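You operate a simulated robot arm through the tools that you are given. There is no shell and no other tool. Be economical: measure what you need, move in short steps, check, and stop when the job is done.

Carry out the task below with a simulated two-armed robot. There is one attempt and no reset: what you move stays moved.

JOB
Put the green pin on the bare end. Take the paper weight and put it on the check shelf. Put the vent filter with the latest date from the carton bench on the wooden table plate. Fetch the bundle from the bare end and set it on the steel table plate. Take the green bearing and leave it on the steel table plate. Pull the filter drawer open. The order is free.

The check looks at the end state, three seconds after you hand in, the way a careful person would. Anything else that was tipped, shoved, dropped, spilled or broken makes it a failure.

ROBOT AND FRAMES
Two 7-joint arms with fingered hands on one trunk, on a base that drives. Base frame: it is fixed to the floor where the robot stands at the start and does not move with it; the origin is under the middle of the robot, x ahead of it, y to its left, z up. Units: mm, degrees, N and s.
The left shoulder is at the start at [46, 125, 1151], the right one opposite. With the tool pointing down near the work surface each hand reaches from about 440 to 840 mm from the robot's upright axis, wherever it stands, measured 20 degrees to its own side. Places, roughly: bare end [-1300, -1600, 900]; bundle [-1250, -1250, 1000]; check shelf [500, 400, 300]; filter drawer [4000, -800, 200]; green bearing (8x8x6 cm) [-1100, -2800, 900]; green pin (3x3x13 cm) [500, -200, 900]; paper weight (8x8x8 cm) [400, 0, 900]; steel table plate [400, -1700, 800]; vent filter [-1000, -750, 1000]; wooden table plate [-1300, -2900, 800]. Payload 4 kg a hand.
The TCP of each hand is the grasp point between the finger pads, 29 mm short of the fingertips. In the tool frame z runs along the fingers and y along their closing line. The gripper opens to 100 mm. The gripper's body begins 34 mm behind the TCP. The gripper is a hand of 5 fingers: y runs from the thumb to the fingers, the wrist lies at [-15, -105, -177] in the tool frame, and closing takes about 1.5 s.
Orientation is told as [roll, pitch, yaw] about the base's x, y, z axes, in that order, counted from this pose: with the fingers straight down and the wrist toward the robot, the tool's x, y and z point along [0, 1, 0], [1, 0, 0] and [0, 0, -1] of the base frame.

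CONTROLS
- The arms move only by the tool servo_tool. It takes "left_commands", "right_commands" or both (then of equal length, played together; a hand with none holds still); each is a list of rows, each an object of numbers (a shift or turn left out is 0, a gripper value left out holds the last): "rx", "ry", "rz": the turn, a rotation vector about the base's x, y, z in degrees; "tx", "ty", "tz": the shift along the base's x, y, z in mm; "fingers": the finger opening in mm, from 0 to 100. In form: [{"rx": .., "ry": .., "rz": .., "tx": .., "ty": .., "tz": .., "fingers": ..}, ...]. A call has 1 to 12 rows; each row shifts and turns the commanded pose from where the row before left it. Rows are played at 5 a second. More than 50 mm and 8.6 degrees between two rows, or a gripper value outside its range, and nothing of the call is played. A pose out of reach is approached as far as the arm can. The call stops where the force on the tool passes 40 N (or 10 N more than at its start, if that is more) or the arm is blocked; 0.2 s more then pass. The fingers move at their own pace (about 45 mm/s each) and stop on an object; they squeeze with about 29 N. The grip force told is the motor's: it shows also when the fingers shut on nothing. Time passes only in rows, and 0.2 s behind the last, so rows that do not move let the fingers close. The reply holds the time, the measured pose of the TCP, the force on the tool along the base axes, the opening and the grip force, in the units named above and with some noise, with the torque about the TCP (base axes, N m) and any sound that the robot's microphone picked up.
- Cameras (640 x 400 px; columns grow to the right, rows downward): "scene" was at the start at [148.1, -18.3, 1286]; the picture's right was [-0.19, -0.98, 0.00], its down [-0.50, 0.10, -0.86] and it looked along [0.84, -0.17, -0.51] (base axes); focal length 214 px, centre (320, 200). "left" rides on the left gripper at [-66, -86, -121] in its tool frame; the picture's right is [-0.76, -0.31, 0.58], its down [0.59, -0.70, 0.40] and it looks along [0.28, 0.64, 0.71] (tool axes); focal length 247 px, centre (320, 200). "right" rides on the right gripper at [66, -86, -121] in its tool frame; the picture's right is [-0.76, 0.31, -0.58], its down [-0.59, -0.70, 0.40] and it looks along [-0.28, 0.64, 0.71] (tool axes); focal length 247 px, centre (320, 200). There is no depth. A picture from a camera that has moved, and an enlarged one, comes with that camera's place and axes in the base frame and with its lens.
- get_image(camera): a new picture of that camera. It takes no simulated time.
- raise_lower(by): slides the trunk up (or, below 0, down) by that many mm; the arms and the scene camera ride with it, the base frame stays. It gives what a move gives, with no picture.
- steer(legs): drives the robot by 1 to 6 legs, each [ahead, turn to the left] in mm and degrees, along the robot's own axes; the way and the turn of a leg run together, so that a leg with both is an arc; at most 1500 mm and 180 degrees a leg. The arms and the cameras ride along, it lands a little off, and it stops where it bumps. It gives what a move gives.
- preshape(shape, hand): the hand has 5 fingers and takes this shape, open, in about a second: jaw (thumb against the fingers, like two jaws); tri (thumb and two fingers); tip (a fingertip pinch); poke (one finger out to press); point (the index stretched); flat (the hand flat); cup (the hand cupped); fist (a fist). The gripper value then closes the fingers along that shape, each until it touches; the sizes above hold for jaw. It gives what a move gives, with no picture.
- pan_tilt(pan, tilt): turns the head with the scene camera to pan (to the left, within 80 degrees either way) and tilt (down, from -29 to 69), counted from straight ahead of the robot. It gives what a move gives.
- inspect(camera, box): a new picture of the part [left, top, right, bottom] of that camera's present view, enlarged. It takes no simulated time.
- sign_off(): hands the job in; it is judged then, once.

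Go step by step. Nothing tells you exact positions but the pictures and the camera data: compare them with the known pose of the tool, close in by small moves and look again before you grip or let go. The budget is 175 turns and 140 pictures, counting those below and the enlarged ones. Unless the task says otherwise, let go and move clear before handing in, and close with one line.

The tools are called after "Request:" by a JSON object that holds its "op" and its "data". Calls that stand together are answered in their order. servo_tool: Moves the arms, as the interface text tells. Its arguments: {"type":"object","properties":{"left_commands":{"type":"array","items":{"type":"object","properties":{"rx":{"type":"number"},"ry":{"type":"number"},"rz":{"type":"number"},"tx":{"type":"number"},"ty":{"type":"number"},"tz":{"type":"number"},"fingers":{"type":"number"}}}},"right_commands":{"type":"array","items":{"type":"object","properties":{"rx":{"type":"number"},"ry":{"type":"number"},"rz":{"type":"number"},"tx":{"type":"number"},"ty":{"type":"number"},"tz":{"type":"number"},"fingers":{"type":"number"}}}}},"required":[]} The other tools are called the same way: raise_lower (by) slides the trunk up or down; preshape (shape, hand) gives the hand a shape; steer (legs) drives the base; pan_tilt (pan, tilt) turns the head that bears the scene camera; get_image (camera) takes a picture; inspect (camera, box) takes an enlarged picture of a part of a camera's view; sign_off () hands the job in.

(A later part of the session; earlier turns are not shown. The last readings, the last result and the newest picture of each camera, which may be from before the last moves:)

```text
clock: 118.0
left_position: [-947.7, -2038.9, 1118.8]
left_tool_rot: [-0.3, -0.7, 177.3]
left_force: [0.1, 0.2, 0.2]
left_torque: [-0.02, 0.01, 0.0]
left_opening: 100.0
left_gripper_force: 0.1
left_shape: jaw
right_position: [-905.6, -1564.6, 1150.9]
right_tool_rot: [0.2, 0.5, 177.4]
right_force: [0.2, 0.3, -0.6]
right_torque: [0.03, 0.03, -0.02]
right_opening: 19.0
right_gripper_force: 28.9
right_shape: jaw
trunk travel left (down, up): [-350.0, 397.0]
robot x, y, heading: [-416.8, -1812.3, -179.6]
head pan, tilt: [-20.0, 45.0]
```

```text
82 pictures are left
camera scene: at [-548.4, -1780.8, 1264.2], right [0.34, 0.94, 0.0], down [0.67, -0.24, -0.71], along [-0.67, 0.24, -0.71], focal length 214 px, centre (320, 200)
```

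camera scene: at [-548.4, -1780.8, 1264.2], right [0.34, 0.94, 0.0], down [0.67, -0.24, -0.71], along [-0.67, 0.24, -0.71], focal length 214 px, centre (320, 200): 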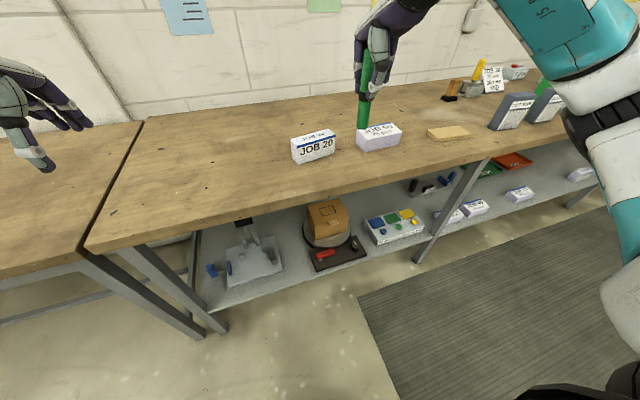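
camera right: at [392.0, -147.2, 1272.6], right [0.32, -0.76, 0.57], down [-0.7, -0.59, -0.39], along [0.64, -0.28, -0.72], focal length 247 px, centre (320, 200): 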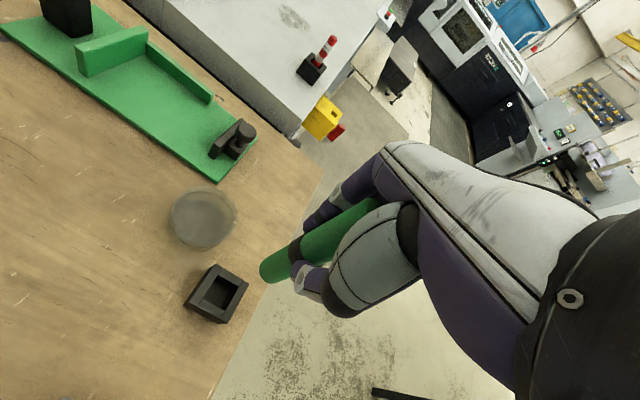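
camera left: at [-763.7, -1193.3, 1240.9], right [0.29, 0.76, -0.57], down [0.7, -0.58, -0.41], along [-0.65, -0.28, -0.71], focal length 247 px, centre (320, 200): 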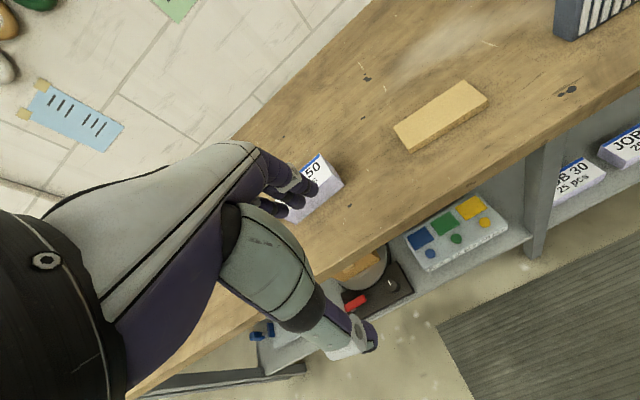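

I'm now facing the bench, with JOB 20 at about [−1132,−1600] and JOB 50 at about [−1133,−1357]. The area to the left, up to the seam at y≈−2176, is bare. I'll put the pin at about [−1070,−1735].

Request:
{"op": "steer", "data": {"legs": [[130, 0]]}}

Request:
{"op": "servo_tool", "data": {"right_commands": [{"tx": -8, "ty": -42}, {"tx": -8, "ty": -42}, {"tx": -8, "ty": -42}, {"tx": -8, "ty": -42, "rz": 2}, {"tz": -45}, {"tz": -45}]}}

Request:
{"op": "get_image", "data": {"camera": "scene"}}

Request:
{"op": "get_image", "data": {"camera": "right"}}

```text
clock: 119.3
left_position: [-1080.9, -2040.0, 1117.9]
left_tool_rot: [-0.3, -0.7, 177.3]
left_force: [-0.1, -0.1, -0.7]
left_torque: [0.0, 0.0, 0.02]
left_opening: 100.0
left_gripper_force: 0.0
left_shape: jaw
right_position: [-1038.0, -1565.6, 1148.7]
right_tool_rot: [0.0, 0.6, 177.4]
right_force: [-0.4, -0.1, -0.4]
right_torque: [-0.01, -0.07, 0.01]
right_opening: 18.6
right_gripper_force: 29.4
right_shape: jaw
trunk travel left (down, up): [-350.0, 397.0]
robot x, y, heading: [-553.7, -1807.7, -179.7]
head pan, tilt: [-20.0, 45.0]
```

```text
clock: 120.7
left_position: [-1079.5, -2039.1, 1117.5]
left_tool_rot: [-0.4, -0.6, 177.3]
left_force: [0.1, 0.4, -0.7]
left_torque: [0.04, 0.01, 0.04]
left_opening: 100.5
left_gripper_force: 0.0
left_shape: jaw
right_position: [-1069.1, -1732.5, 1060.1]
right_tool_rot: [0.2, 0.6, 179.5]
right_force: [0.0, -0.2, -1.7]
right_torque: [0.02, 0.03, -0.01]
right_opening: 18.8
right_gripper_force: 28.7
right_shape: jaw
trunk travel left (down, up): [-350.0, 397.0]
robot x, y, heading: [-547.3, -1806.4, -179.8]
head pan, tilt: [-20.0, 45.0]
```

```text
81 pictures are left
camera scene: at [-679.2, -1781.7, 1264.2], right [0.34, 0.94, 0.0], down [0.67, -0.24, -0.71], along [-0.67, 0.24, -0.71], focal length 214 px, centre (320, 200)
```

scene: 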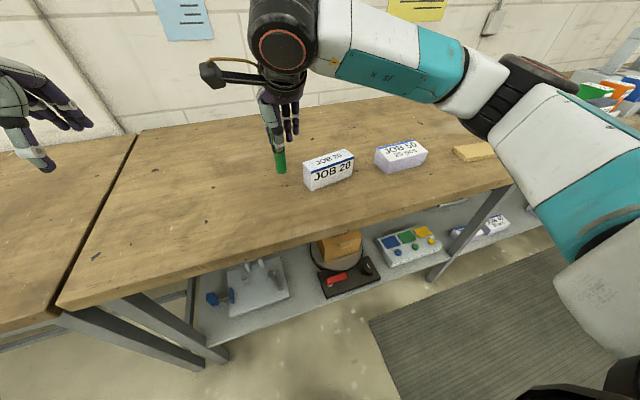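

```text
80 pictures are left
camera right: at [-984.7, -1798.3, 1181.7], right [-0.3, 0.76, 0.57], down [0.71, 0.58, -0.39], along [-0.63, 0.29, -0.72], focal length 247 px, centre (320, 200)
```

right: 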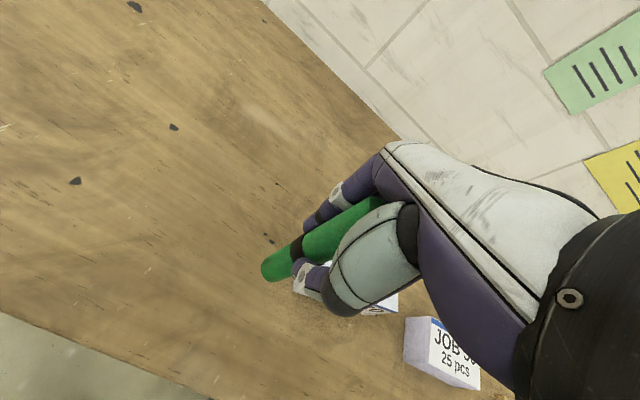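

The spot is clear. I'll lower the pin until it touches.

Request:
{"op": "servo_tool", "data": {"right_commands": [{"tz": -40}, {"tz": -40}, {"tz": -20}, {}]}}

Request:
{"op": "servo_tool", "data": {"right_commands": [{"tz": -4}, {"tz": -4}, {"tz": -3}, {}]}}

```text
clock: 121.7
left_position: [-1078.7, -2039.0, 1118.4]
left_tool_rot: [-0.3, -0.7, 177.2]
left_force: [0.5, 0.0, 0.7]
left_torque: [-0.01, -0.04, 0.03]
left_opening: 99.9
left_gripper_force: 0.0
left_shape: jaw
right_position: [-1069.8, -1733.2, 960.5]
right_tool_rot: [0.2, 0.5, 179.5]
right_force: [1.0, 0.6, -2.1]
right_torque: [-0.02, 0.01, -0.02]
right_opening: 18.8
right_gripper_force: 29.3
right_shape: jaw
trunk travel left (down, up): [-350.0, 397.0]
robot x, y, heading: [-547.3, -1808.0, -180.0]
head pan, tilt: [-20.0, 45.0]
```

```text
clock: 122.7
left_position: [-1078.5, -2038.3, 1117.8]
left_tool_rot: [-0.3, -0.7, 177.3]
left_force: [-0.3, -0.3, -0.4]
left_torque: [0.0, 0.03, 0.01]
left_opening: 100.2
left_gripper_force: 0.1
left_shape: jaw
right_position: [-1069.3, -1734.7, 949.6]
right_tool_rot: [0.2, 0.5, 179.4]
right_force: [-0.7, -0.8, -1.2]
right_torque: [0.02, -0.01, 0.01]
right_opening: 18.8
right_gripper_force: 28.7
right_shape: jaw
trunk travel left (down, up): [-350.0, 397.0]
robot x, y, heading: [-546.5, -1808.3, -179.9]
head pan, tilt: [-20.0, 45.0]
```

Request:
{"op": "servo_tool", "data": {"right_commands": [{"tz": -3}, {"tz": -2}, {}]}}

Request:
{"op": "servo_tool", "data": {"right_commands": [{"tz": -2}, {"tz": -2}, {}]}}

Request:
{"op": "get_image", "data": {"camera": "right"}}

```text
clock: 123.5
left_position: [-1077.4, -2038.9, 1120.6]
left_tool_rot: [-0.3, -0.8, 177.4]
left_force: [-0.4, -0.8, 0.6]
left_torque: [-0.01, -0.01, -0.02]
left_opening: 100.0
left_gripper_force: 0.1
left_shape: jaw
right_position: [-1068.6, -1733.7, 946.0]
right_tool_rot: [0.1, 0.2, 179.4]
right_force: [1.3, 1.3, 11.6]
right_torque: [-0.03, 0.02, 0.0]
right_opening: 19.1
right_gripper_force: 29.0
right_shape: jaw
trunk travel left (down, up): [-350.0, 397.0]
robot x, y, heading: [-548.6, -1807.1, -179.6]
head pan, tilt: [-20.0, 45.0]
```

```text
clock: 124.3
left_position: [-1076.9, -2039.5, 1120.2]
left_tool_rot: [-0.3, -0.8, 177.4]
left_force: [0.6, 0.1, -1.0]
left_torque: [0.0, -0.03, 0.0]
left_opening: 100.2
left_gripper_force: 0.0
left_shape: jaw
right_position: [-1066.5, -1736.0, 944.8]
right_tool_rot: [0.3, 0.0, 179.4]
right_force: [3.1, 2.2, 33.4]
right_torque: [0.1, 0.03, 0.01]
right_opening: 21.3
right_gripper_force: 29.3
right_shape: jaw
trunk travel left (down, up): [-350.0, 397.0]
robot x, y, heading: [-547.1, -1808.1, -179.7]
head pan, tilt: [-20.0, 45.0]
```

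```text
79 pictures are left
camera right: at [-982.0, -1799.6, 1065.9], right [-0.3, 0.76, 0.57], down [0.71, 0.58, -0.4], along [-0.64, 0.29, -0.71], focal length 247 px, centre (320, 200)
```

right: 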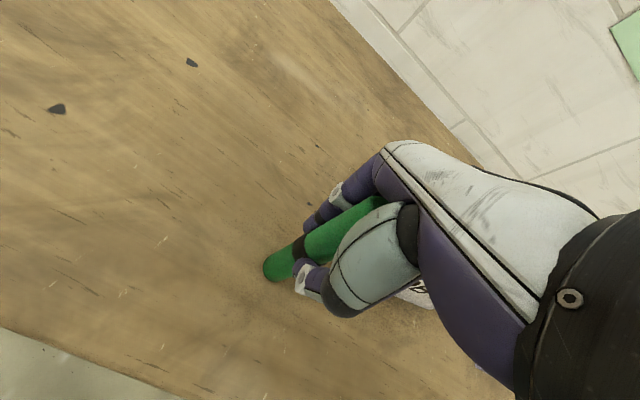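

The pin is on the bench. I'll relieve the pressure, open gradually and lift clear.

Request:
{"op": "servo_tool", "data": {"right_commands": [{"tz": 3}, {}, {"fingers": 35}, {"fingers": 60}, {"fingers": 85}, {"fingers": 100}, {}, {}]}}

Request:
{"op": "get_image", "data": {"camera": "right"}}

```text
clock: 126.1
left_position: [-1077.5, -2039.7, 1119.0]
left_tool_rot: [-0.2, -0.8, 177.3]
left_force: [0.6, 0.2, -0.4]
left_torque: [0.02, -0.01, 0.01]
left_opening: 100.0
left_gripper_force: 0.0
left_shape: jaw
right_position: [-1067.8, -1732.9, 942.0]
right_tool_rot: [0.1, 0.5, 179.5]
right_force: [-0.7, -0.6, -0.5]
right_torque: [0.0, 0.0, -0.01]
right_opening: 99.7
right_gripper_force: 0.1
right_shape: jaw
trunk travel left (down, up): [-350.0, 397.0]
robot x, y, heading: [-546.0, -1809.2, -180.0]
head pan, tilt: [-20.0, 45.0]
```

```text
78 pictures are left
camera right: at [-984.0, -1799.4, 1065.1], right [-0.3, 0.76, 0.57], down [0.71, 0.58, -0.39], along [-0.63, 0.29, -0.72], focal length 247 px, centre (320, 200)
```

right: 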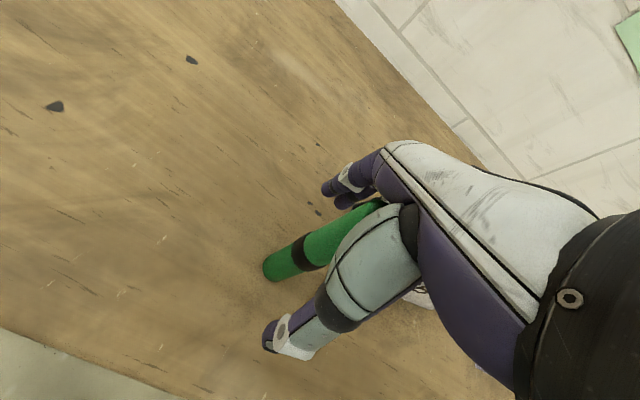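

Standing upright. I'll lift the hand straight up, clear of the pin, and check both packs with the cameras.

Request:
{"op": "servo_tool", "data": {"right_commands": [{"tz": 40}, {"tz": 45}, {"tz": 45}, {"tz": 45}, {"ty": 40}, {"ty": 40}, {"ty": 40}, {"ty": 40}]}}

Request:
{"op": "get_image", "data": {"camera": "right"}}

Request:
{"op": "inspect", "data": {"camera": "scene", "box": [250, 100, 470, 230]}}

```text
clock: 127.9
left_position: [-1078.4, -2037.8, 1118.5]
left_tool_rot: [-0.3, -0.8, 177.2]
left_force: [-0.1, -0.3, -0.5]
left_torque: [0.01, 0.02, 0.01]
left_opening: 100.1
left_gripper_force: 0.2
left_shape: jaw
right_position: [-1066.6, -1572.9, 1117.7]
right_tool_rot: [0.2, 0.5, 179.6]
right_force: [0.5, 0.2, -0.1]
right_torque: [0.01, 0.01, 0.06]
right_opening: 99.6
right_gripper_force: 0.0
right_shape: jaw
trunk travel left (down, up): [-350.0, 397.0]
robot x, y, heading: [-541.3, -1808.2, -180.0]
head pan, tilt: [-20.0, 45.0]
```

```text
77 pictures are left
camera right: at [-983.4, -1637.8, 1239.7], right [-0.3, 0.76, 0.57], down [0.71, 0.58, -0.39], along [-0.63, 0.29, -0.72], focal length 247 px, centre (320, 200)
```

right: 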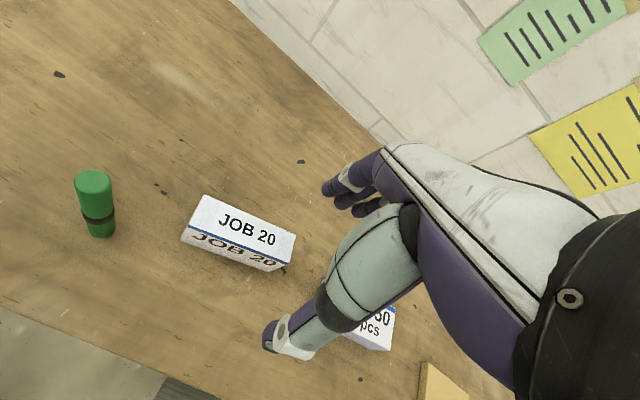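

```text
2.91 times, centred on (360, 165) of scene
camera zoom: at [-678.5, -1781.0, 1264.3], right [0.34, 0.94, 0.0], down [0.67, -0.24, -0.71], along [-0.67, 0.24, -0.71], focal length 624 px, centre (204, 302)
```

zoom: 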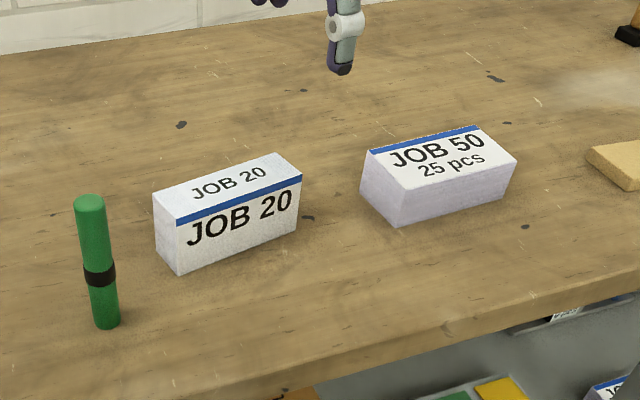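

The pin stands on the bare end. JOB 50 (25 pcs) is a paper pack and the closest match to the given bundle location. From a base position near y≈−1070 I can take the bundle with the left hand and the filter with the right, so I'm driving there.

Request:
{"op": "steer", "data": {"legs": [[-130, 0], [0, -90], [740, 0], [0, 90]]}}

Request:
{"op": "pan_tilt", "data": {"pan": 0, "tilt": 45}}

Request:
{"op": "get_image", "data": {"camera": "scene"}}

```text
clock: 140.4
left_position: [-942.0, -1284.3, 1118.3]
left_tool_rot: [-0.3, -0.8, 175.3]
left_force: [-0.7, 0.2, 0.2]
left_torque: [0.01, 0.02, 0.04]
left_opening: 99.8
left_gripper_force: 0.1
left_shape: jaw
right_position: [-914.6, -818.6, 1118.0]
right_tool_rot: [0.2, 0.5, 177.3]
right_force: [0.4, -0.5, 0.4]
right_torque: [-0.01, 0.01, 0.05]
right_opening: 99.9
right_gripper_force: 0.1
right_shape: jaw
trunk travel left (down, up): [-350.0, 397.0]
robot x, y, heading: [-406.1, -1072.8, 178.3]
head pan, tilt: [-20.0, 45.0]
```

```text
clock: 141.2
left_position: [-943.7, -1283.5, 1118.1]
left_tool_rot: [-0.3, -0.8, 175.2]
left_force: [1.0, -0.1, -0.4]
left_torque: [0.0, -0.02, 0.02]
left_opening: 100.0
left_gripper_force: 0.1
left_shape: jaw
right_position: [-914.8, -818.9, 1117.6]
right_tool_rot: [0.1, 0.5, 177.3]
right_force: [0.4, 0.3, -0.3]
right_torque: [0.03, -0.01, -0.04]
right_opening: 99.5
right_gripper_force: 0.1
right_shape: jaw
trunk travel left (down, up): [-350.0, 397.0]
robot x, y, heading: [-401.1, -1075.2, 177.9]
head pan, tilt: [0.0, 45.0]
```

```text
75 pictures are left
camera scene: at [-539.0, -1069.0, 1264.2], right [0.03, 1.0, 0.0], down [0.71, -0.02, -0.71], along [-0.71, 0.02, -0.71], focal length 214 px, centre (320, 200)
```

scene: 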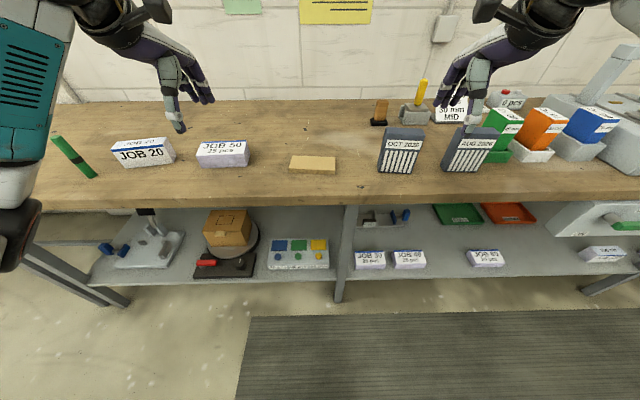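

Two filters are visible. I'll zoom to confirm both dates and check the rest of the bench to the right.

Request:
{"op": "inspect", "data": {"camera": "scene", "box": [360, 110, 520, 190]}}

Request:
{"op": "pan_tilt", "data": {"pan": -45, "tilt": 25}}

Request:
{"op": "get_image", "data": {"camera": "scene"}}

Request:
{"op": "get_image", "data": {"camera": "left"}}

Request:
{"op": "get_image", "data": {"camera": "right"}}

```text
4.00 times, centred on (440, 150) of scene
camera zoom: at [-539.0, -1069.0, 1264.2], right [0.03, 1.0, 0.0], down [0.71, -0.02, -0.71], along [-0.71, 0.02, -0.71], focal length 858 px, centre (-160, 400)
```

zoom: 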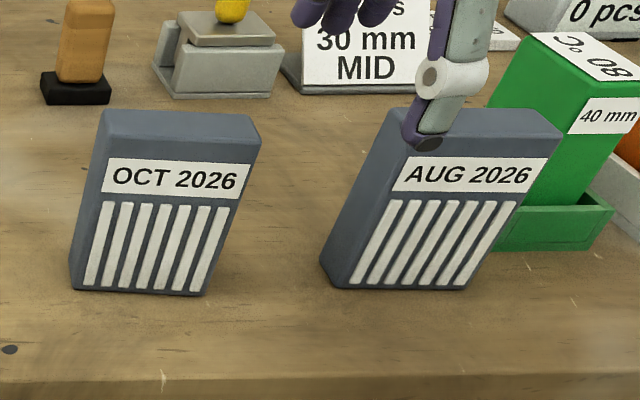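

```text
clock: 142.4
left_position: [-942.1, -1284.0, 1118.6]
left_tool_rot: [-0.2, -0.8, 175.3]
left_force: [-0.2, 0.4, 0.0]
left_torque: [0.0, 0.04, 0.02]
left_opening: 99.9
left_gripper_force: 0.1
left_shape: jaw
right_position: [-915.2, -819.7, 1117.5]
right_tool_rot: [0.0, 0.5, 177.3]
right_force: [-0.4, -0.2, -0.3]
right_torque: [-0.01, -0.01, 0.01]
right_opening: 99.9
right_gripper_force: 0.0
right_shape: jaw
trunk travel left (down, up): [-350.0, 397.0]
robot x, y, heading: [-402.4, -1071.8, 178.5]
head pan, tilt: [-45.0, 25.0]
```

```text
73 pictures are left
camera scene: at [-520.9, -1004.5, 1294.8], right [0.73, 0.69, 0.0], down [0.29, -0.31, -0.91], along [-0.62, 0.66, -0.42], focal length 214 px, centre (320, 200)
```

scene: 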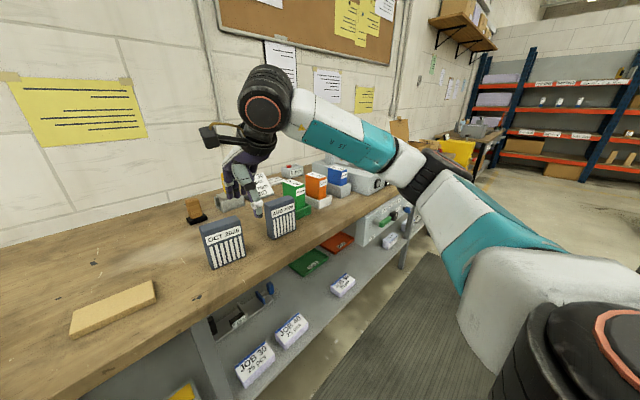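

```text
72 pictures are left
camera left: at [-850.7, -1226.9, 1240.1], right [0.36, 0.73, -0.58], down [0.65, -0.64, -0.41], along [-0.67, -0.22, -0.71], focal length 247 px, centre (320, 200)
```

left: 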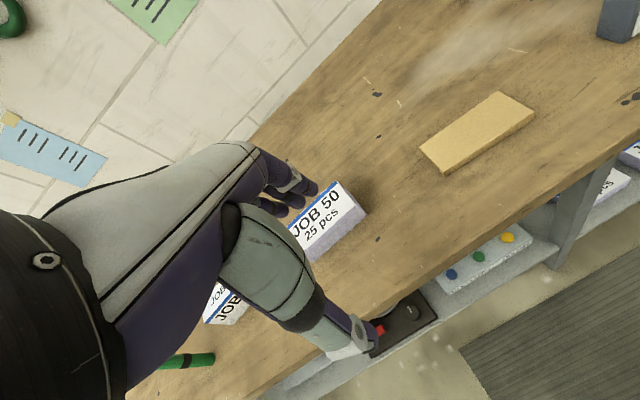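

```text
71 pictures are left
camera right: at [-832.8, -887.2, 1239.7], right [-0.28, 0.77, 0.57], down [0.73, 0.55, -0.39], along [-0.62, 0.31, -0.72], focal length 247 px, centre (320, 200)
```

right: 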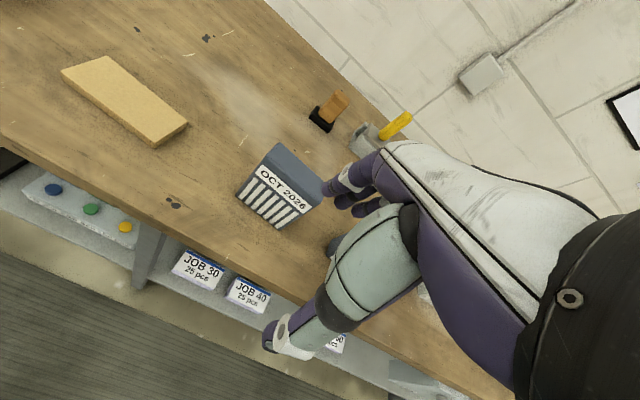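

OCT 2026 is the latest date. The filter stands at about [−1082,−822], 35 mm thick with its top near z≈970. I'll drive forward 150 mm, then align the right hand over it.

Request:
{"op": "steer", "data": {"legs": [[150, 0]]}}

Request:
{"op": "servo_tool", "data": {"right_commands": [{"tx": -10, "ty": -4, "tz": -30, "rz": -4}, {"tz": -30}]}}

Request:
{"op": "get_image", "data": {"camera": "right"}}

Request:
{"op": "get_image", "data": {"camera": "left"}}

```text
clock: 143.7
left_position: [-1092.8, -1279.0, 1117.0]
left_tool_rot: [-0.2, -0.6, 175.2]
left_force: [-1.2, 0.2, -1.4]
left_torque: [0.02, 0.0, 0.01]
left_opening: 99.9
left_gripper_force: 0.0
left_shape: jaw
right_position: [-1065.1, -814.4, 1117.7]
right_tool_rot: [0.1, 0.5, 177.4]
right_force: [-0.3, -0.6, 0.4]
right_torque: [0.02, 0.03, 0.05]
right_opening: 100.0
right_gripper_force: 0.1
right_shape: jaw
trunk travel left (down, up): [-350.0, 397.0]
robot x, y, heading: [-554.8, -1065.0, 178.4]
head pan, tilt: [-45.0, 25.0]
```

```text
clock: 144.3
left_position: [-1090.9, -1280.0, 1119.9]
left_tool_rot: [-0.2, -0.7, 175.2]
left_force: [0.4, 0.2, -0.2]
left_torque: [0.0, -0.01, 0.03]
left_opening: 100.1
left_gripper_force: 0.0
left_shape: jaw
right_position: [-1074.3, -817.7, 1056.7]
right_tool_rot: [0.2, 0.5, 173.3]
right_force: [0.1, 0.3, 0.5]
right_torque: [0.04, 0.01, -0.01]
right_opening: 99.6
right_gripper_force: 0.0
right_shape: jaw
trunk travel left (down, up): [-350.0, 397.0]
robot x, y, heading: [-549.2, -1071.6, 178.3]
head pan, tilt: [-45.0, 25.0]
```

```text
70 pictures are left
camera right: at [-996.7, -892.3, 1179.3], right [-0.22, 0.79, 0.57], down [0.77, 0.5, -0.39], along [-0.6, 0.35, -0.72], focal length 247 px, centre (320, 200)
```

right: 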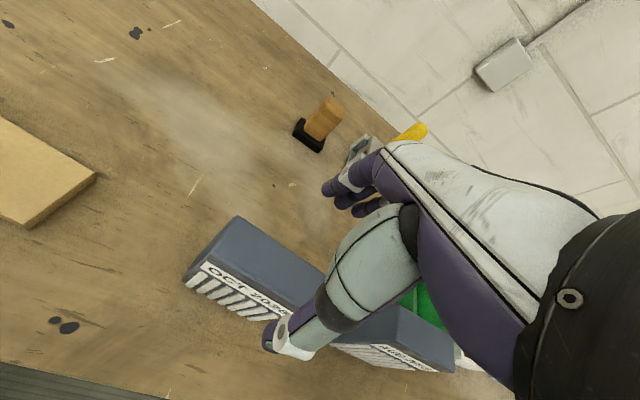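

```text
69 pictures are left
camera left: at [-999.5, -1222.1, 1240.2], right [0.36, 0.73, -0.58], down [0.65, -0.64, -0.41], along [-0.67, -0.22, -0.71], focal length 247 px, centre (320, 200)
```

left: 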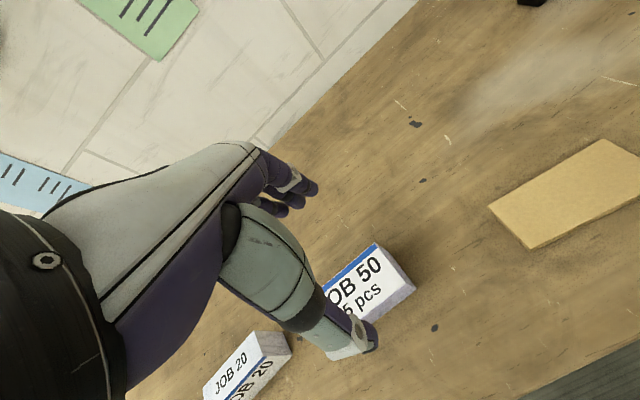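

The alignment is good: the filter's top is at z≈967 and its centre within a few mm of the TCP. Descending to grip it across its thickness.

Request:
{"op": "servo_tool", "data": {"right_commands": [{"tx": -3, "ty": -4, "tz": -40, "rz": 1.5}, {"tz": -40}, {}]}}

Request:
{"op": "get_image", "data": {"camera": "right"}}

```text
clock: 145.1
left_position: [-1090.6, -1280.4, 1119.1]
left_tool_rot: [-0.3, -0.7, 175.3]
left_force: [-0.5, -1.0, 0.2]
left_torque: [-0.01, 0.01, -0.03]
left_opening: 100.0
left_gripper_force: 0.1
left_shape: jaw
right_position: [-1075.8, -823.4, 976.3]
right_tool_rot: [0.1, 0.4, 174.9]
right_force: [0.2, -0.4, 0.8]
right_torque: [0.0, 0.01, -0.02]
right_opening: 100.1
right_gripper_force: 0.1
right_shape: jaw
trunk travel left (down, up): [-350.0, 397.0]
robot x, y, heading: [-551.8, -1066.3, 178.1]
head pan, tilt: [-45.0, 25.0]
```

```text
68 pictures are left
camera right: at [-996.8, -894.7, 1099.5], right [-0.24, 0.78, 0.57], down [0.76, 0.52, -0.39], along [-0.61, 0.34, -0.72], focal length 247 px, centre (320, 200)
```

right: 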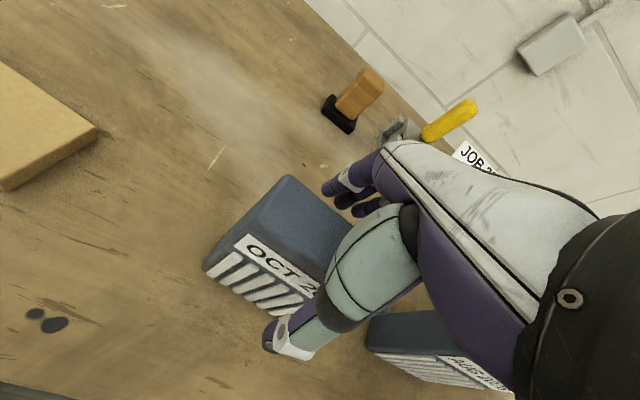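

The jaws straddle it. Down another 30 mm, then close.

Request:
{"op": "servo_tool", "data": {"right_commands": [{"tz": -30}, {"fingers": 0}, {}, {}, {}, {}, {}, {}, {}]}}

Request:
{"op": "servo_tool", "data": {"right_commands": [{"tz": 20}, {"tz": 30}, {"tz": 40}, {"tz": 40}, {}]}}

Request:
{"op": "get_image", "data": {"camera": "right"}}

```text
clock: 147.1
left_position: [-1092.4, -1279.9, 1117.2]
left_tool_rot: [-0.3, -0.8, 175.2]
left_force: [0.1, -0.3, 1.0]
left_torque: [0.02, 0.0, 0.0]
left_opening: 99.8
left_gripper_force: 0.1
left_shape: jaw
right_position: [-1076.8, -821.4, 947.6]
right_tool_rot: [0.2, 0.5, 174.8]
right_force: [-0.5, -0.1, -0.2]
right_torque: [-0.03, 0.03, 0.01]
right_opening: 34.4
right_gripper_force: 28.7
right_shape: jaw
trunk travel left (down, up): [-350.0, 397.0]
robot x, y, heading: [-549.6, -1068.9, 178.1]
head pan, tilt: [-45.0, 25.0]
```

```text
clock: 148.3
left_position: [-1091.2, -1278.9, 1117.9]
left_tool_rot: [-0.3, -0.8, 175.2]
left_force: [0.1, -0.5, 0.2]
left_torque: [-0.03, 0.02, 0.0]
left_opening: 100.1
left_gripper_force: 0.1
left_shape: jaw
right_position: [-1077.3, -824.2, 1079.3]
right_tool_rot: [0.1, 0.5, 174.8]
right_force: [0.2, -0.4, -1.2]
right_torque: [0.01, 0.01, -0.01]
right_opening: 34.5
right_gripper_force: 29.0
right_shape: jaw
trunk travel left (down, up): [-350.0, 397.0]
robot x, y, heading: [-554.3, -1068.9, 177.8]
head pan, tilt: [-45.0, 25.0]
```

```text
67 pictures are left
camera right: at [-998.5, -894.5, 1200.7], right [-0.24, 0.78, 0.57], down [0.76, 0.52, -0.39], along [-0.61, 0.34, -0.72], focal length 247 px, centre (320, 200)
```

right: 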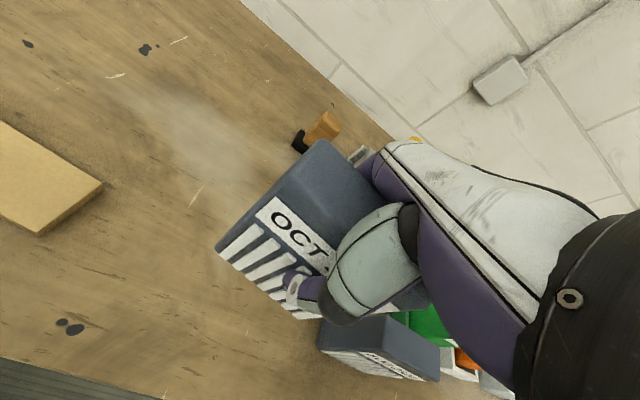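

The filter is held. Next is the bundle: I'll move the left hand above it at about [−1137,−1340] with yaw 180 and look.

Request:
{"op": "servo_tool", "data": {"left_commands": [{"tx": -23, "ty": -30, "rz": 4.7}, {"tx": -23, "ty": -30}, {"tz": -40}, {"tz": -40}], "right_commands": [{"tz": 20}, {"tz": 20}, {}, {}]}}

Request:
{"op": "get_image", "data": {"camera": "left"}}

Request:
{"op": "pan_tilt", "data": {"pan": 20, "tilt": 45}}

Request:
{"op": "inspect", "data": {"camera": "scene", "box": [200, 80, 440, 230]}}

```text
clock: 149.3
left_position: [-1138.0, -1338.6, 1037.2]
left_tool_rot: [-0.4, -0.8, 179.9]
left_force: [-0.7, 0.3, -0.9]
left_torque: [-0.04, -0.03, -0.01]
left_opening: 100.0
left_gripper_force: 0.2
left_shape: jaw
right_position: [-1077.8, -821.5, 1117.0]
right_tool_rot: [0.1, 0.6, 174.7]
right_force: [0.2, -1.0, -0.9]
right_torque: [-0.03, 0.0, -0.01]
right_opening: 34.1
right_gripper_force: 28.6
right_shape: jaw
trunk travel left (down, up): [-350.0, 397.0]
robot x, y, heading: [-552.6, -1068.9, 178.2]
head pan, tilt: [-45.0, 25.0]
```

```text
66 pictures are left
camera left: at [-1052.0, -1275.0, 1159.3], right [0.3, 0.76, -0.58], down [0.7, -0.59, -0.41], along [-0.65, -0.28, -0.71], focal length 247 px, centre (320, 200)
```

left: 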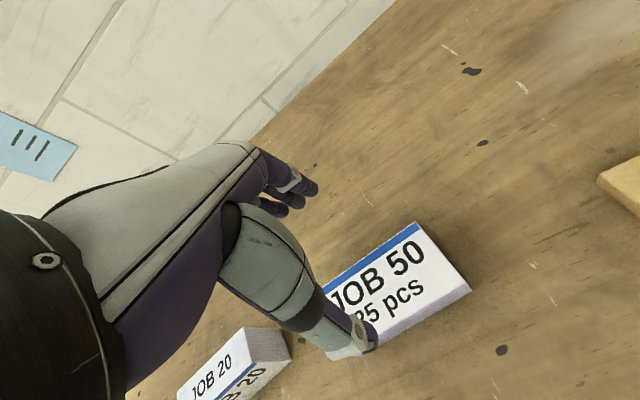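

```text
clock: 150.7
left_position: [-1137.7, -1339.4, 1038.6]
left_tool_rot: [-0.4, -0.7, 179.9]
left_force: [0.3, 0.1, 0.2]
left_torque: [-0.01, 0.0, -0.02]
left_opening: 99.7
left_gripper_force: 0.1
left_shape: jaw
right_position: [-1076.2, -823.4, 1118.1]
right_tool_rot: [0.1, 0.5, 174.8]
right_force: [-0.6, 0.7, -0.5]
right_torque: [0.0, 0.01, 0.0]
right_opening: 34.2
right_gripper_force: 28.6
right_shape: jaw
trunk travel left (down, up): [-350.0, 397.0]
robot x, y, heading: [-553.6, -1063.5, 178.3]
head pan, tilt: [20.0, 45.0]
```

```text
2.67 times, centred on (320, 155) of scene
camera zoom: at [-684.3, -1092.4, 1264.3], right [-0.31, 0.95, 0.0], down [0.67, 0.22, -0.71], along [-0.67, -0.22, -0.71], focal length 572 px, centre (320, 320)
```

zoom: 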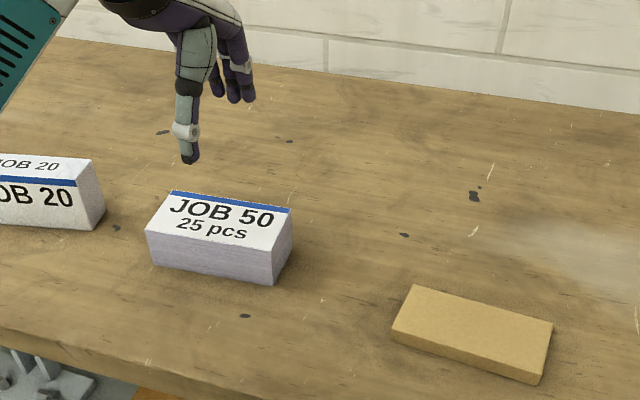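

The bundle's top spans x −1177…−1097 and is centred at y≈−1352 with yaw 180. I'll lower partway and verify both jaws clear its edges.

Request:
{"op": "servo_tool", "data": {"left_commands": [{"ty": -12, "tz": -40}, {"tz": -40}, {"tz": -18}, {}]}}

Request:
{"op": "get_image", "data": {"camera": "left"}}

Request:
{"op": "inspect", "data": {"camera": "scene", "box": [200, 80, 440, 230]}}

```text
clock: 151.7
left_position: [-1138.8, -1351.0, 939.5]
left_tool_rot: [-0.2, -0.9, 179.9]
left_force: [0.2, -0.9, 0.1]
left_torque: [0.0, 0.01, 0.03]
left_opening: 100.0
left_gripper_force: 0.1
left_shape: jaw
right_position: [-1077.6, -820.8, 1116.8]
right_tool_rot: [0.1, 0.5, 174.8]
right_force: [-0.3, -0.1, -1.4]
right_torque: [0.05, -0.01, -0.03]
right_opening: 34.4
right_gripper_force: 29.0
right_shape: jaw
trunk travel left (down, up): [-350.0, 397.0]
robot x, y, heading: [-550.5, -1069.9, 178.2]
head pan, tilt: [20.0, 45.0]
```

```text
64 pictures are left
camera left: at [-1051.3, -1286.5, 1061.4], right [0.3, 0.76, -0.58], down [0.7, -0.59, -0.41], along [-0.65, -0.28, -0.71], focal length 247 px, centre (320, 200)
```

left: 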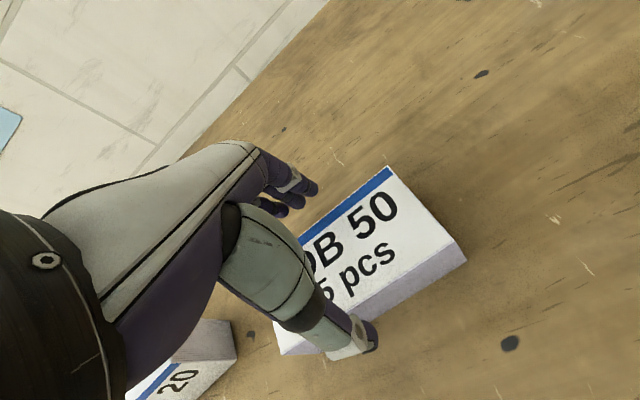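

```text
2.67 times, centred on (320, 155) of scene
camera zoom: at [-684.3, -1092.5, 1264.3], right [-0.31, 0.95, 0.0], down [0.67, 0.22, -0.71], along [-0.67, -0.22, -0.71], focal length 572 px, centre (320, 320)
```

zoom: 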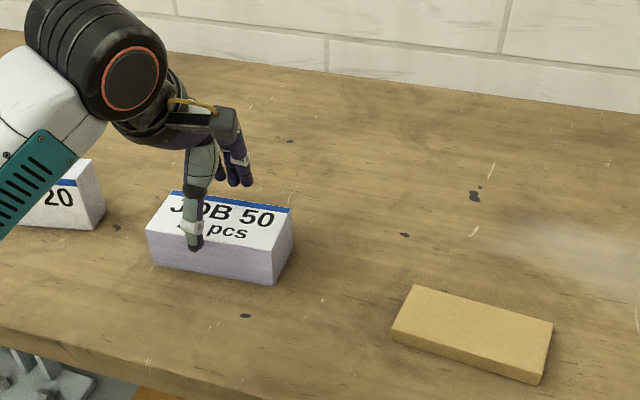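

Clearances are about 8 mm each side. Descending in small steps to z≈888.

Request:
{"op": "servo_tool", "data": {"left_commands": [{"tx": 1, "tz": -12}, {"tz": -12}, {"tz": -12}, {"tz": -10}, {"tz": -6}]}}

Request:
{"op": "get_image", "data": {"camera": "left"}}

```text
clock: 152.9
left_position: [-1137.1, -1351.5, 889.6]
left_tool_rot: [-0.4, -0.9, 180.0]
left_force: [-2.7, -1.0, 2.3]
left_torque: [0.03, 0.05, -0.03]
left_opening: 99.7
left_gripper_force: 0.1
left_shape: jaw
right_position: [-1077.4, -822.2, 1117.4]
right_tool_rot: [0.1, 0.6, 174.8]
right_force: [-0.1, -0.2, -1.5]
right_torque: [0.0, 0.0, 0.01]
right_opening: 34.3
right_gripper_force: 29.0
right_shape: jaw
trunk travel left (down, up): [-350.0, 397.0]
robot x, y, heading: [-546.5, -1066.5, 177.8]
head pan, tilt: [20.0, 45.0]
```

```text
62 pictures are left
camera left: at [-1049.7, -1287.0, 1011.0], right [0.3, 0.76, -0.58], down [0.7, -0.59, -0.41], along [-0.65, -0.28, -0.7], focal length 247 px, centre (320, 200)
```

left: 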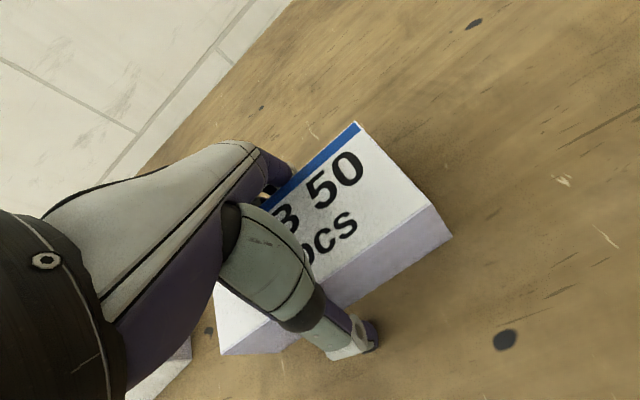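

The jaws are around the bundle. Closing, then a short lift.

Request:
{"op": "servo_tool", "data": {"left_commands": [{"fingers": 0}, {}, {}, {}, {}, {}]}}

Request:
{"op": "servo_tool", "data": {"left_commands": [{"tz": 15}, {"tz": 25}, {"tz": 40}, {"tz": 40}, {"tz": 40}, {"tz": 40}, {}]}}

Request:
{"op": "get_image", "data": {"camera": "left"}}

```text
clock: 154.3
left_position: [-1136.0, -1351.8, 891.2]
left_tool_rot: [-0.4, -0.9, 179.9]
left_force: [-1.9, -0.5, 13.4]
left_torque: [0.01, -0.75, -0.13]
left_opening: 65.9
left_gripper_force: 29.2
left_shape: jaw
right_position: [-1076.2, -822.1, 1118.7]
right_tool_rot: [0.1, 0.3, 174.8]
right_force: [0.0, -0.3, -0.7]
right_torque: [-0.02, -0.02, 0.01]
right_opening: 34.3
right_gripper_force: 28.3
right_shape: jaw
trunk travel left (down, up): [-350.0, 397.0]
robot x, y, heading: [-550.7, -1070.3, 178.1]
head pan, tilt: [20.0, 45.0]
```

```text
clock: 155.9
left_position: [-1136.8, -1351.0, 1088.4]
left_tool_rot: [-0.3, -0.7, 179.9]
left_force: [-0.1, 0.1, -4.3]
left_torque: [-0.02, 0.02, 0.02]
left_opening: 66.0
left_gripper_force: 29.8
left_shape: jaw
right_position: [-1076.4, -822.6, 1116.8]
right_tool_rot: [0.1, 0.5, 174.9]
right_force: [0.6, 0.4, -0.3]
right_torque: [0.0, 0.0, 0.01]
right_opening: 34.3
right_gripper_force: 28.7
right_shape: jaw
trunk travel left (down, up): [-350.0, 397.0]
robot x, y, heading: [-551.7, -1069.8, 178.5]
head pan, tilt: [20.0, 45.0]
```

```text
61 pictures are left
camera left: at [-1050.4, -1287.1, 1210.1], right [0.3, 0.76, -0.58], down [0.7, -0.59, -0.41], along [-0.65, -0.28, -0.71], focal length 247 px, centre (320, 200)
```

left: 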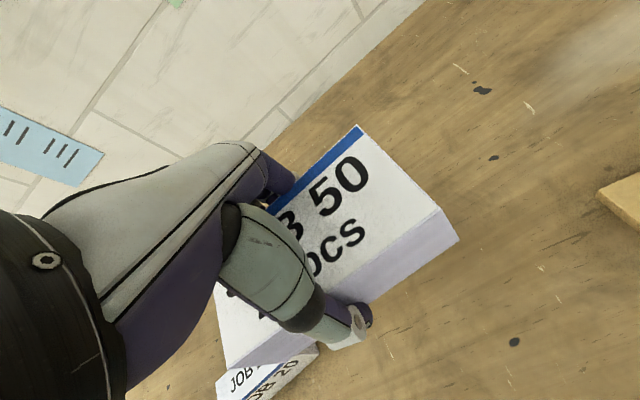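

The bundle is held, 4 N. I'll carry both items along the aisle to the wooden table (y≈−2760).

Request:
{"op": "steer", "data": {"legs": [[-75, 0], [0, 91.5], [1500, 0], [190, 0]]}}

Request:
{"op": "steer", "data": {"legs": [[0, -90]]}}

Request:
{"op": "pan_tilt", "data": {"pan": -10, "tilt": 45}}

Request:
{"op": "get_image", "data": {"camera": "scene"}}

```text
clock: 169.0
left_position: [-196.5, -3350.0, 1087.9]
left_tool_rot: [-0.4, -0.6, -88.8]
left_force: [-0.1, -0.5, -3.8]
left_torque: [0.01, 0.0, 0.01]
left_opening: 65.7
left_gripper_force: 28.3
left_shape: jaw
right_position: [-726.3, -3302.0, 1115.7]
right_tool_rot: [0.1, 0.6, -94.0]
right_force: [-0.1, -0.2, -0.8]
right_torque: [0.02, -0.01, -0.01]
right_opening: 34.0
right_gripper_force: 28.9
right_shape: jaw
trunk travel left (down, up): [-350.0, 397.0]
robot x, y, heading: [-493.5, -2770.6, -90.3]
head pan, tilt: [20.0, 45.0]
```

```text
clock: 173.3
left_position: [-1072.6, -3062.1, 1088.4]
left_tool_rot: [-0.3, -0.7, -179.3]
left_force: [-0.3, -0.1, -3.7]
left_torque: [-0.04, 0.01, -0.02]
left_opening: 65.1
left_gripper_force: 29.4
left_shape: jaw
right_position: [-1019.9, -2532.3, 1117.8]
right_tool_rot: [0.2, 0.5, 175.6]
right_force: [-0.3, 0.0, 0.0]
right_torque: [0.0, -0.01, 0.03]
right_opening: 34.1
right_gripper_force: 28.9
right_shape: jaw
trunk travel left (down, up): [-350.0, 397.0]
robot x, y, heading: [-491.6, -2768.4, 179.2]
head pan, tilt: [20.0, 45.0]
```

```text
clock: 174.2
left_position: [-1072.4, -3060.9, 1089.3]
left_tool_rot: [-0.2, -0.7, -179.3]
left_force: [0.4, -0.9, -3.6]
left_torque: [-0.02, 0.02, 0.0]
left_opening: 65.0
left_gripper_force: 27.9
left_shape: jaw
right_position: [-1020.1, -2531.6, 1116.7]
right_tool_rot: [0.1, 0.6, 175.7]
right_force: [0.3, 0.6, -0.6]
right_torque: [-0.01, -0.01, 0.01]
right_opening: 33.8
right_gripper_force: 29.2
right_shape: jaw
trunk travel left (down, up): [-350.0, 397.0]
robot x, y, heading: [-490.4, -2772.5, 178.8]
head pan, tilt: [-10.0, 45.0]
```

```text
60 pictures are left
camera scene: at [-626.8, -2755.3, 1264.2], right [0.19, 0.98, 0.0], down [0.69, -0.13, -0.71], along [-0.69, 0.13, -0.71], focal length 214 px, centre (320, 200)
```

scene: 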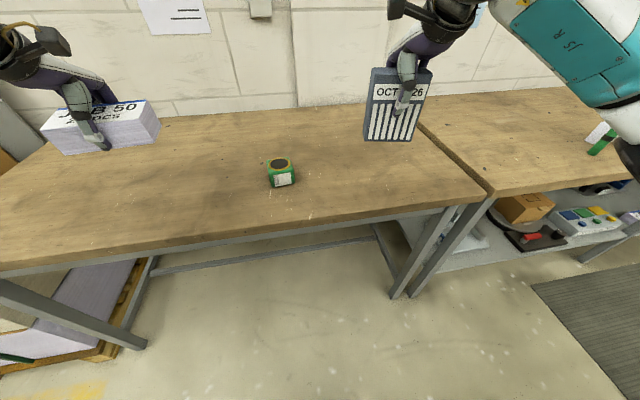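

The bearing is at about [−1128,−2774] on the wooden table. I'll set the filter down upright at about [−1075,−2532].

Request:
{"op": "servo_tool", "data": {"right_commands": [{"tx": -28}, {"tx": -27, "rz": 4}, {"tz": -40}, {"tz": -40}, {"tz": -40}, {"tz": -38}, {}]}}

Request:
{"op": "servo_tool", "data": {"right_commands": [{"tz": -4}, {"tz": -4}, {"tz": -2}, {}]}}

```text
clock: 175.8
left_position: [-1072.1, -3063.0, 1088.2]
left_tool_rot: [-0.2, -0.7, -179.3]
left_force: [-0.2, -0.5, -3.9]
left_torque: [0.02, 0.01, 0.03]
left_opening: 65.5
left_gripper_force: 29.2
left_shape: jaw
right_position: [-1074.7, -2532.7, 958.8]
right_tool_rot: [0.2, 0.6, 179.6]
right_force: [-0.2, 0.3, 0.5]
right_torque: [0.01, 0.01, 0.01]
right_opening: 33.9
right_gripper_force: 29.0
right_shape: jaw
trunk travel left (down, up): [-350.0, 397.0]
robot x, y, heading: [-492.8, -2770.1, 179.1]
head pan, tilt: [-10.0, 45.0]
```

```text
clock: 176.8
left_position: [-1072.2, -3061.9, 1089.2]
left_tool_rot: [-0.3, -0.7, -179.4]
left_force: [-1.3, -0.1, -3.3]
left_torque: [-0.02, 0.03, 0.0]
left_opening: 65.4
left_gripper_force: 28.7
left_shape: jaw
right_position: [-1075.5, -2532.6, 949.8]
right_tool_rot: [0.2, 0.6, 179.7]
right_force: [-0.1, 0.1, -0.7]
right_torque: [0.0, 0.03, 0.0]
right_opening: 33.7
right_gripper_force: 29.0
right_shape: jaw
trunk travel left (down, up): [-350.0, 397.0]
robot x, y, heading: [-489.6, -2769.8, 179.1]
head pan, tilt: [-10.0, 45.0]
```

Request:
{"op": "servo_tool", "data": {"right_commands": [{"tz": -2}, {"tz": -2}, {}]}}

Request:
{"op": "get_image", "data": {"camera": "right"}}

```text
clock: 177.6
left_position: [-1072.4, -3061.4, 1087.9]
left_tool_rot: [-0.3, -0.7, -179.4]
left_force: [0.5, -1.1, -3.1]
left_torque: [0.03, 0.02, -0.02]
left_opening: 65.0
left_gripper_force: 29.4
left_shape: jaw
right_position: [-1074.4, -2533.2, 945.8]
right_tool_rot: [0.1, 0.5, 179.6]
right_force: [-0.6, -0.5, -1.2]
right_torque: [0.01, 0.02, 0.02]
right_opening: 33.9
right_gripper_force: 28.9
right_shape: jaw
trunk travel left (down, up): [-350.0, 397.0]
robot x, y, heading: [-490.1, -2771.3, 179.1]
head pan, tilt: [-10.0, 45.0]
```

```text
59 pictures are left
camera right: at [-990.2, -2598.0, 1067.0], right [-0.31, 0.76, 0.57], down [0.71, 0.58, -0.39], along [-0.63, 0.29, -0.72], focal length 247 px, centre (320, 200)
```

right: 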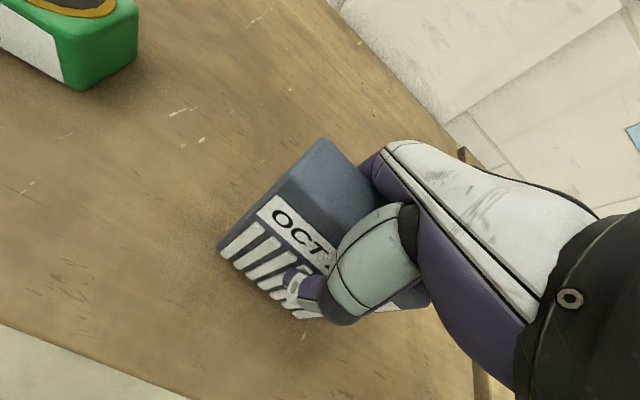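

Request:
{"op": "servo_tool", "data": {"right_commands": [{"tz": -3}, {}]}}

Request:
{"op": "servo_tool", "data": {"right_commands": [{"tz": -3}, {}]}}

Request:
{"op": "servo_tool", "data": {"right_commands": [{"tz": -2}, {}]}}

```text
clock: 178.2
left_position: [-1073.1, -3061.3, 1087.0]
left_tool_rot: [-0.2, -0.7, -179.3]
left_force: [0.2, 0.1, -4.1]
left_torque: [0.03, 0.03, 0.02]
left_opening: 65.2
left_gripper_force: 28.6
left_shape: jaw
right_position: [-1075.1, -2533.2, 942.0]
right_tool_rot: [0.0, 0.5, 179.6]
right_force: [-0.3, 0.1, 0.0]
right_torque: [-0.04, -0.03, -0.01]
right_opening: 33.8
right_gripper_force: 29.3
right_shape: jaw
trunk travel left (down, up): [-350.0, 397.0]
robot x, y, heading: [-490.7, -2772.7, 178.9]
head pan, tilt: [-10.0, 45.0]
```

```text
clock: 178.8
left_position: [-1072.2, -3062.3, 1088.1]
left_tool_rot: [-0.2, -0.8, -179.2]
left_force: [0.9, -1.1, -3.8]
left_torque: [0.01, 0.0, 0.0]
left_opening: 65.1
left_gripper_force: 29.0
left_shape: jaw
right_position: [-1074.8, -2532.2, 938.1]
right_tool_rot: [0.1, 0.5, 179.7]
right_force: [0.2, -0.1, -0.8]
right_torque: [-0.01, -0.02, -0.02]
right_opening: 34.1
right_gripper_force: 28.5
right_shape: jaw
trunk travel left (down, up): [-350.0, 397.0]
robot x, y, heading: [-488.8, -2769.4, 179.0]
head pan, tilt: [-10.0, 45.0]
```

```text
clock: 179.4
left_position: [-1072.1, -3062.6, 1087.3]
left_tool_rot: [-0.4, -0.7, -179.3]
left_force: [0.3, -0.3, -4.7]
left_torque: [-0.02, 0.02, 0.0]
left_opening: 65.2
left_gripper_force: 29.1
left_shape: jaw
right_position: [-1075.0, -2533.2, 936.3]
right_tool_rot: [0.2, 0.5, 179.6]
right_force: [0.2, 0.2, -0.8]
right_torque: [0.06, -0.01, -0.01]
right_opening: 33.8
right_gripper_force: 29.2
right_shape: jaw
trunk travel left (down, up): [-350.0, 397.0]
robot x, y, heading: [-491.1, -2770.1, 179.0]
head pan, tilt: [-10.0, 45.0]
```

No contact yet, so this tabletop is a bit lower than the bench. I'll look from the head and keep easing down.

Request:
{"op": "inspect", "data": {"camera": "scene", "box": [330, 60, 530, 220]}}

Request:
{"op": "servo_tool", "data": {"right_commands": [{"tz": -3}, {"tz": -3}, {}]}}

Request:
{"op": "servo_tool", "data": {"right_commands": [{"tz": -3}, {"tz": -3}, {}]}}

```text
2.50 times, centred on (430, 140) of scene
camera zoom: at [-626.8, -2755.2, 1264.2], right [0.19, 0.98, 0.0], down [0.69, -0.13, -0.71], along [-0.69, 0.13, -0.71], focal length 536 px, centre (45, 350)
```

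zoom: 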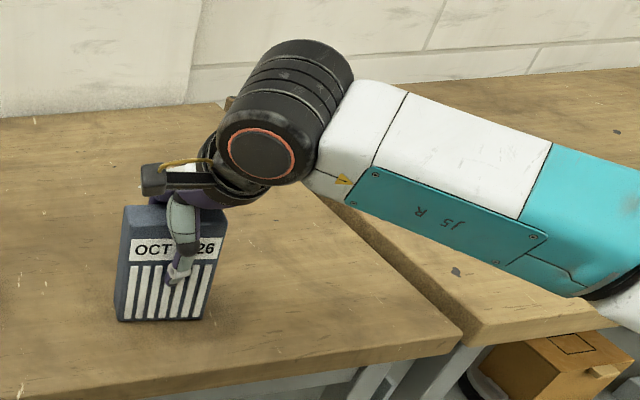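

```text
clock: 180.2
left_position: [-1071.1, -3062.3, 1090.1]
left_tool_rot: [-0.3, -0.8, -179.3]
left_force: [0.2, -0.1, -3.3]
left_torque: [-0.02, 0.04, 0.01]
left_opening: 65.1
left_gripper_force: 29.3
left_shape: jaw
right_position: [-1075.6, -2533.1, 934.5]
right_tool_rot: [0.3, 0.0, 179.5]
right_force: [0.4, 1.3, 23.6]
right_torque: [0.07, 0.01, 0.03]
right_opening: 35.0
right_gripper_force: 28.8
right_shape: jaw
trunk travel left (down, up): [-350.0, 397.0]
robot x, y, heading: [-491.5, -2770.6, 179.0]
head pan, tilt: [-10.0, 45.0]
```

```text
clock: 180.8
left_position: [-1071.8, -3062.5, 1087.3]
left_tool_rot: [-0.4, -0.7, -179.3]
left_force: [0.1, -0.5, -4.3]
left_torque: [0.0, 0.02, 0.01]
left_opening: 65.1
left_gripper_force: 29.2
left_shape: jaw
right_position: [-1077.8, -2533.3, 935.1]
right_tool_rot: [0.4, -0.7, 179.5]
right_force: [4.9, 0.0, 16.0]
right_torque: [-0.02, -0.35, 0.0]
right_opening: 36.4
right_gripper_force: 28.8
right_shape: jaw
trunk travel left (down, up): [-350.0, 397.0]
robot x, y, heading: [-490.8, -2771.5, 179.0]
head pan, tilt: [-10.0, 45.0]
stopped in row 3 (right hand): the force on the tool passed its limit (the readings are from after the stop); the commanded pose is now the measured one
```

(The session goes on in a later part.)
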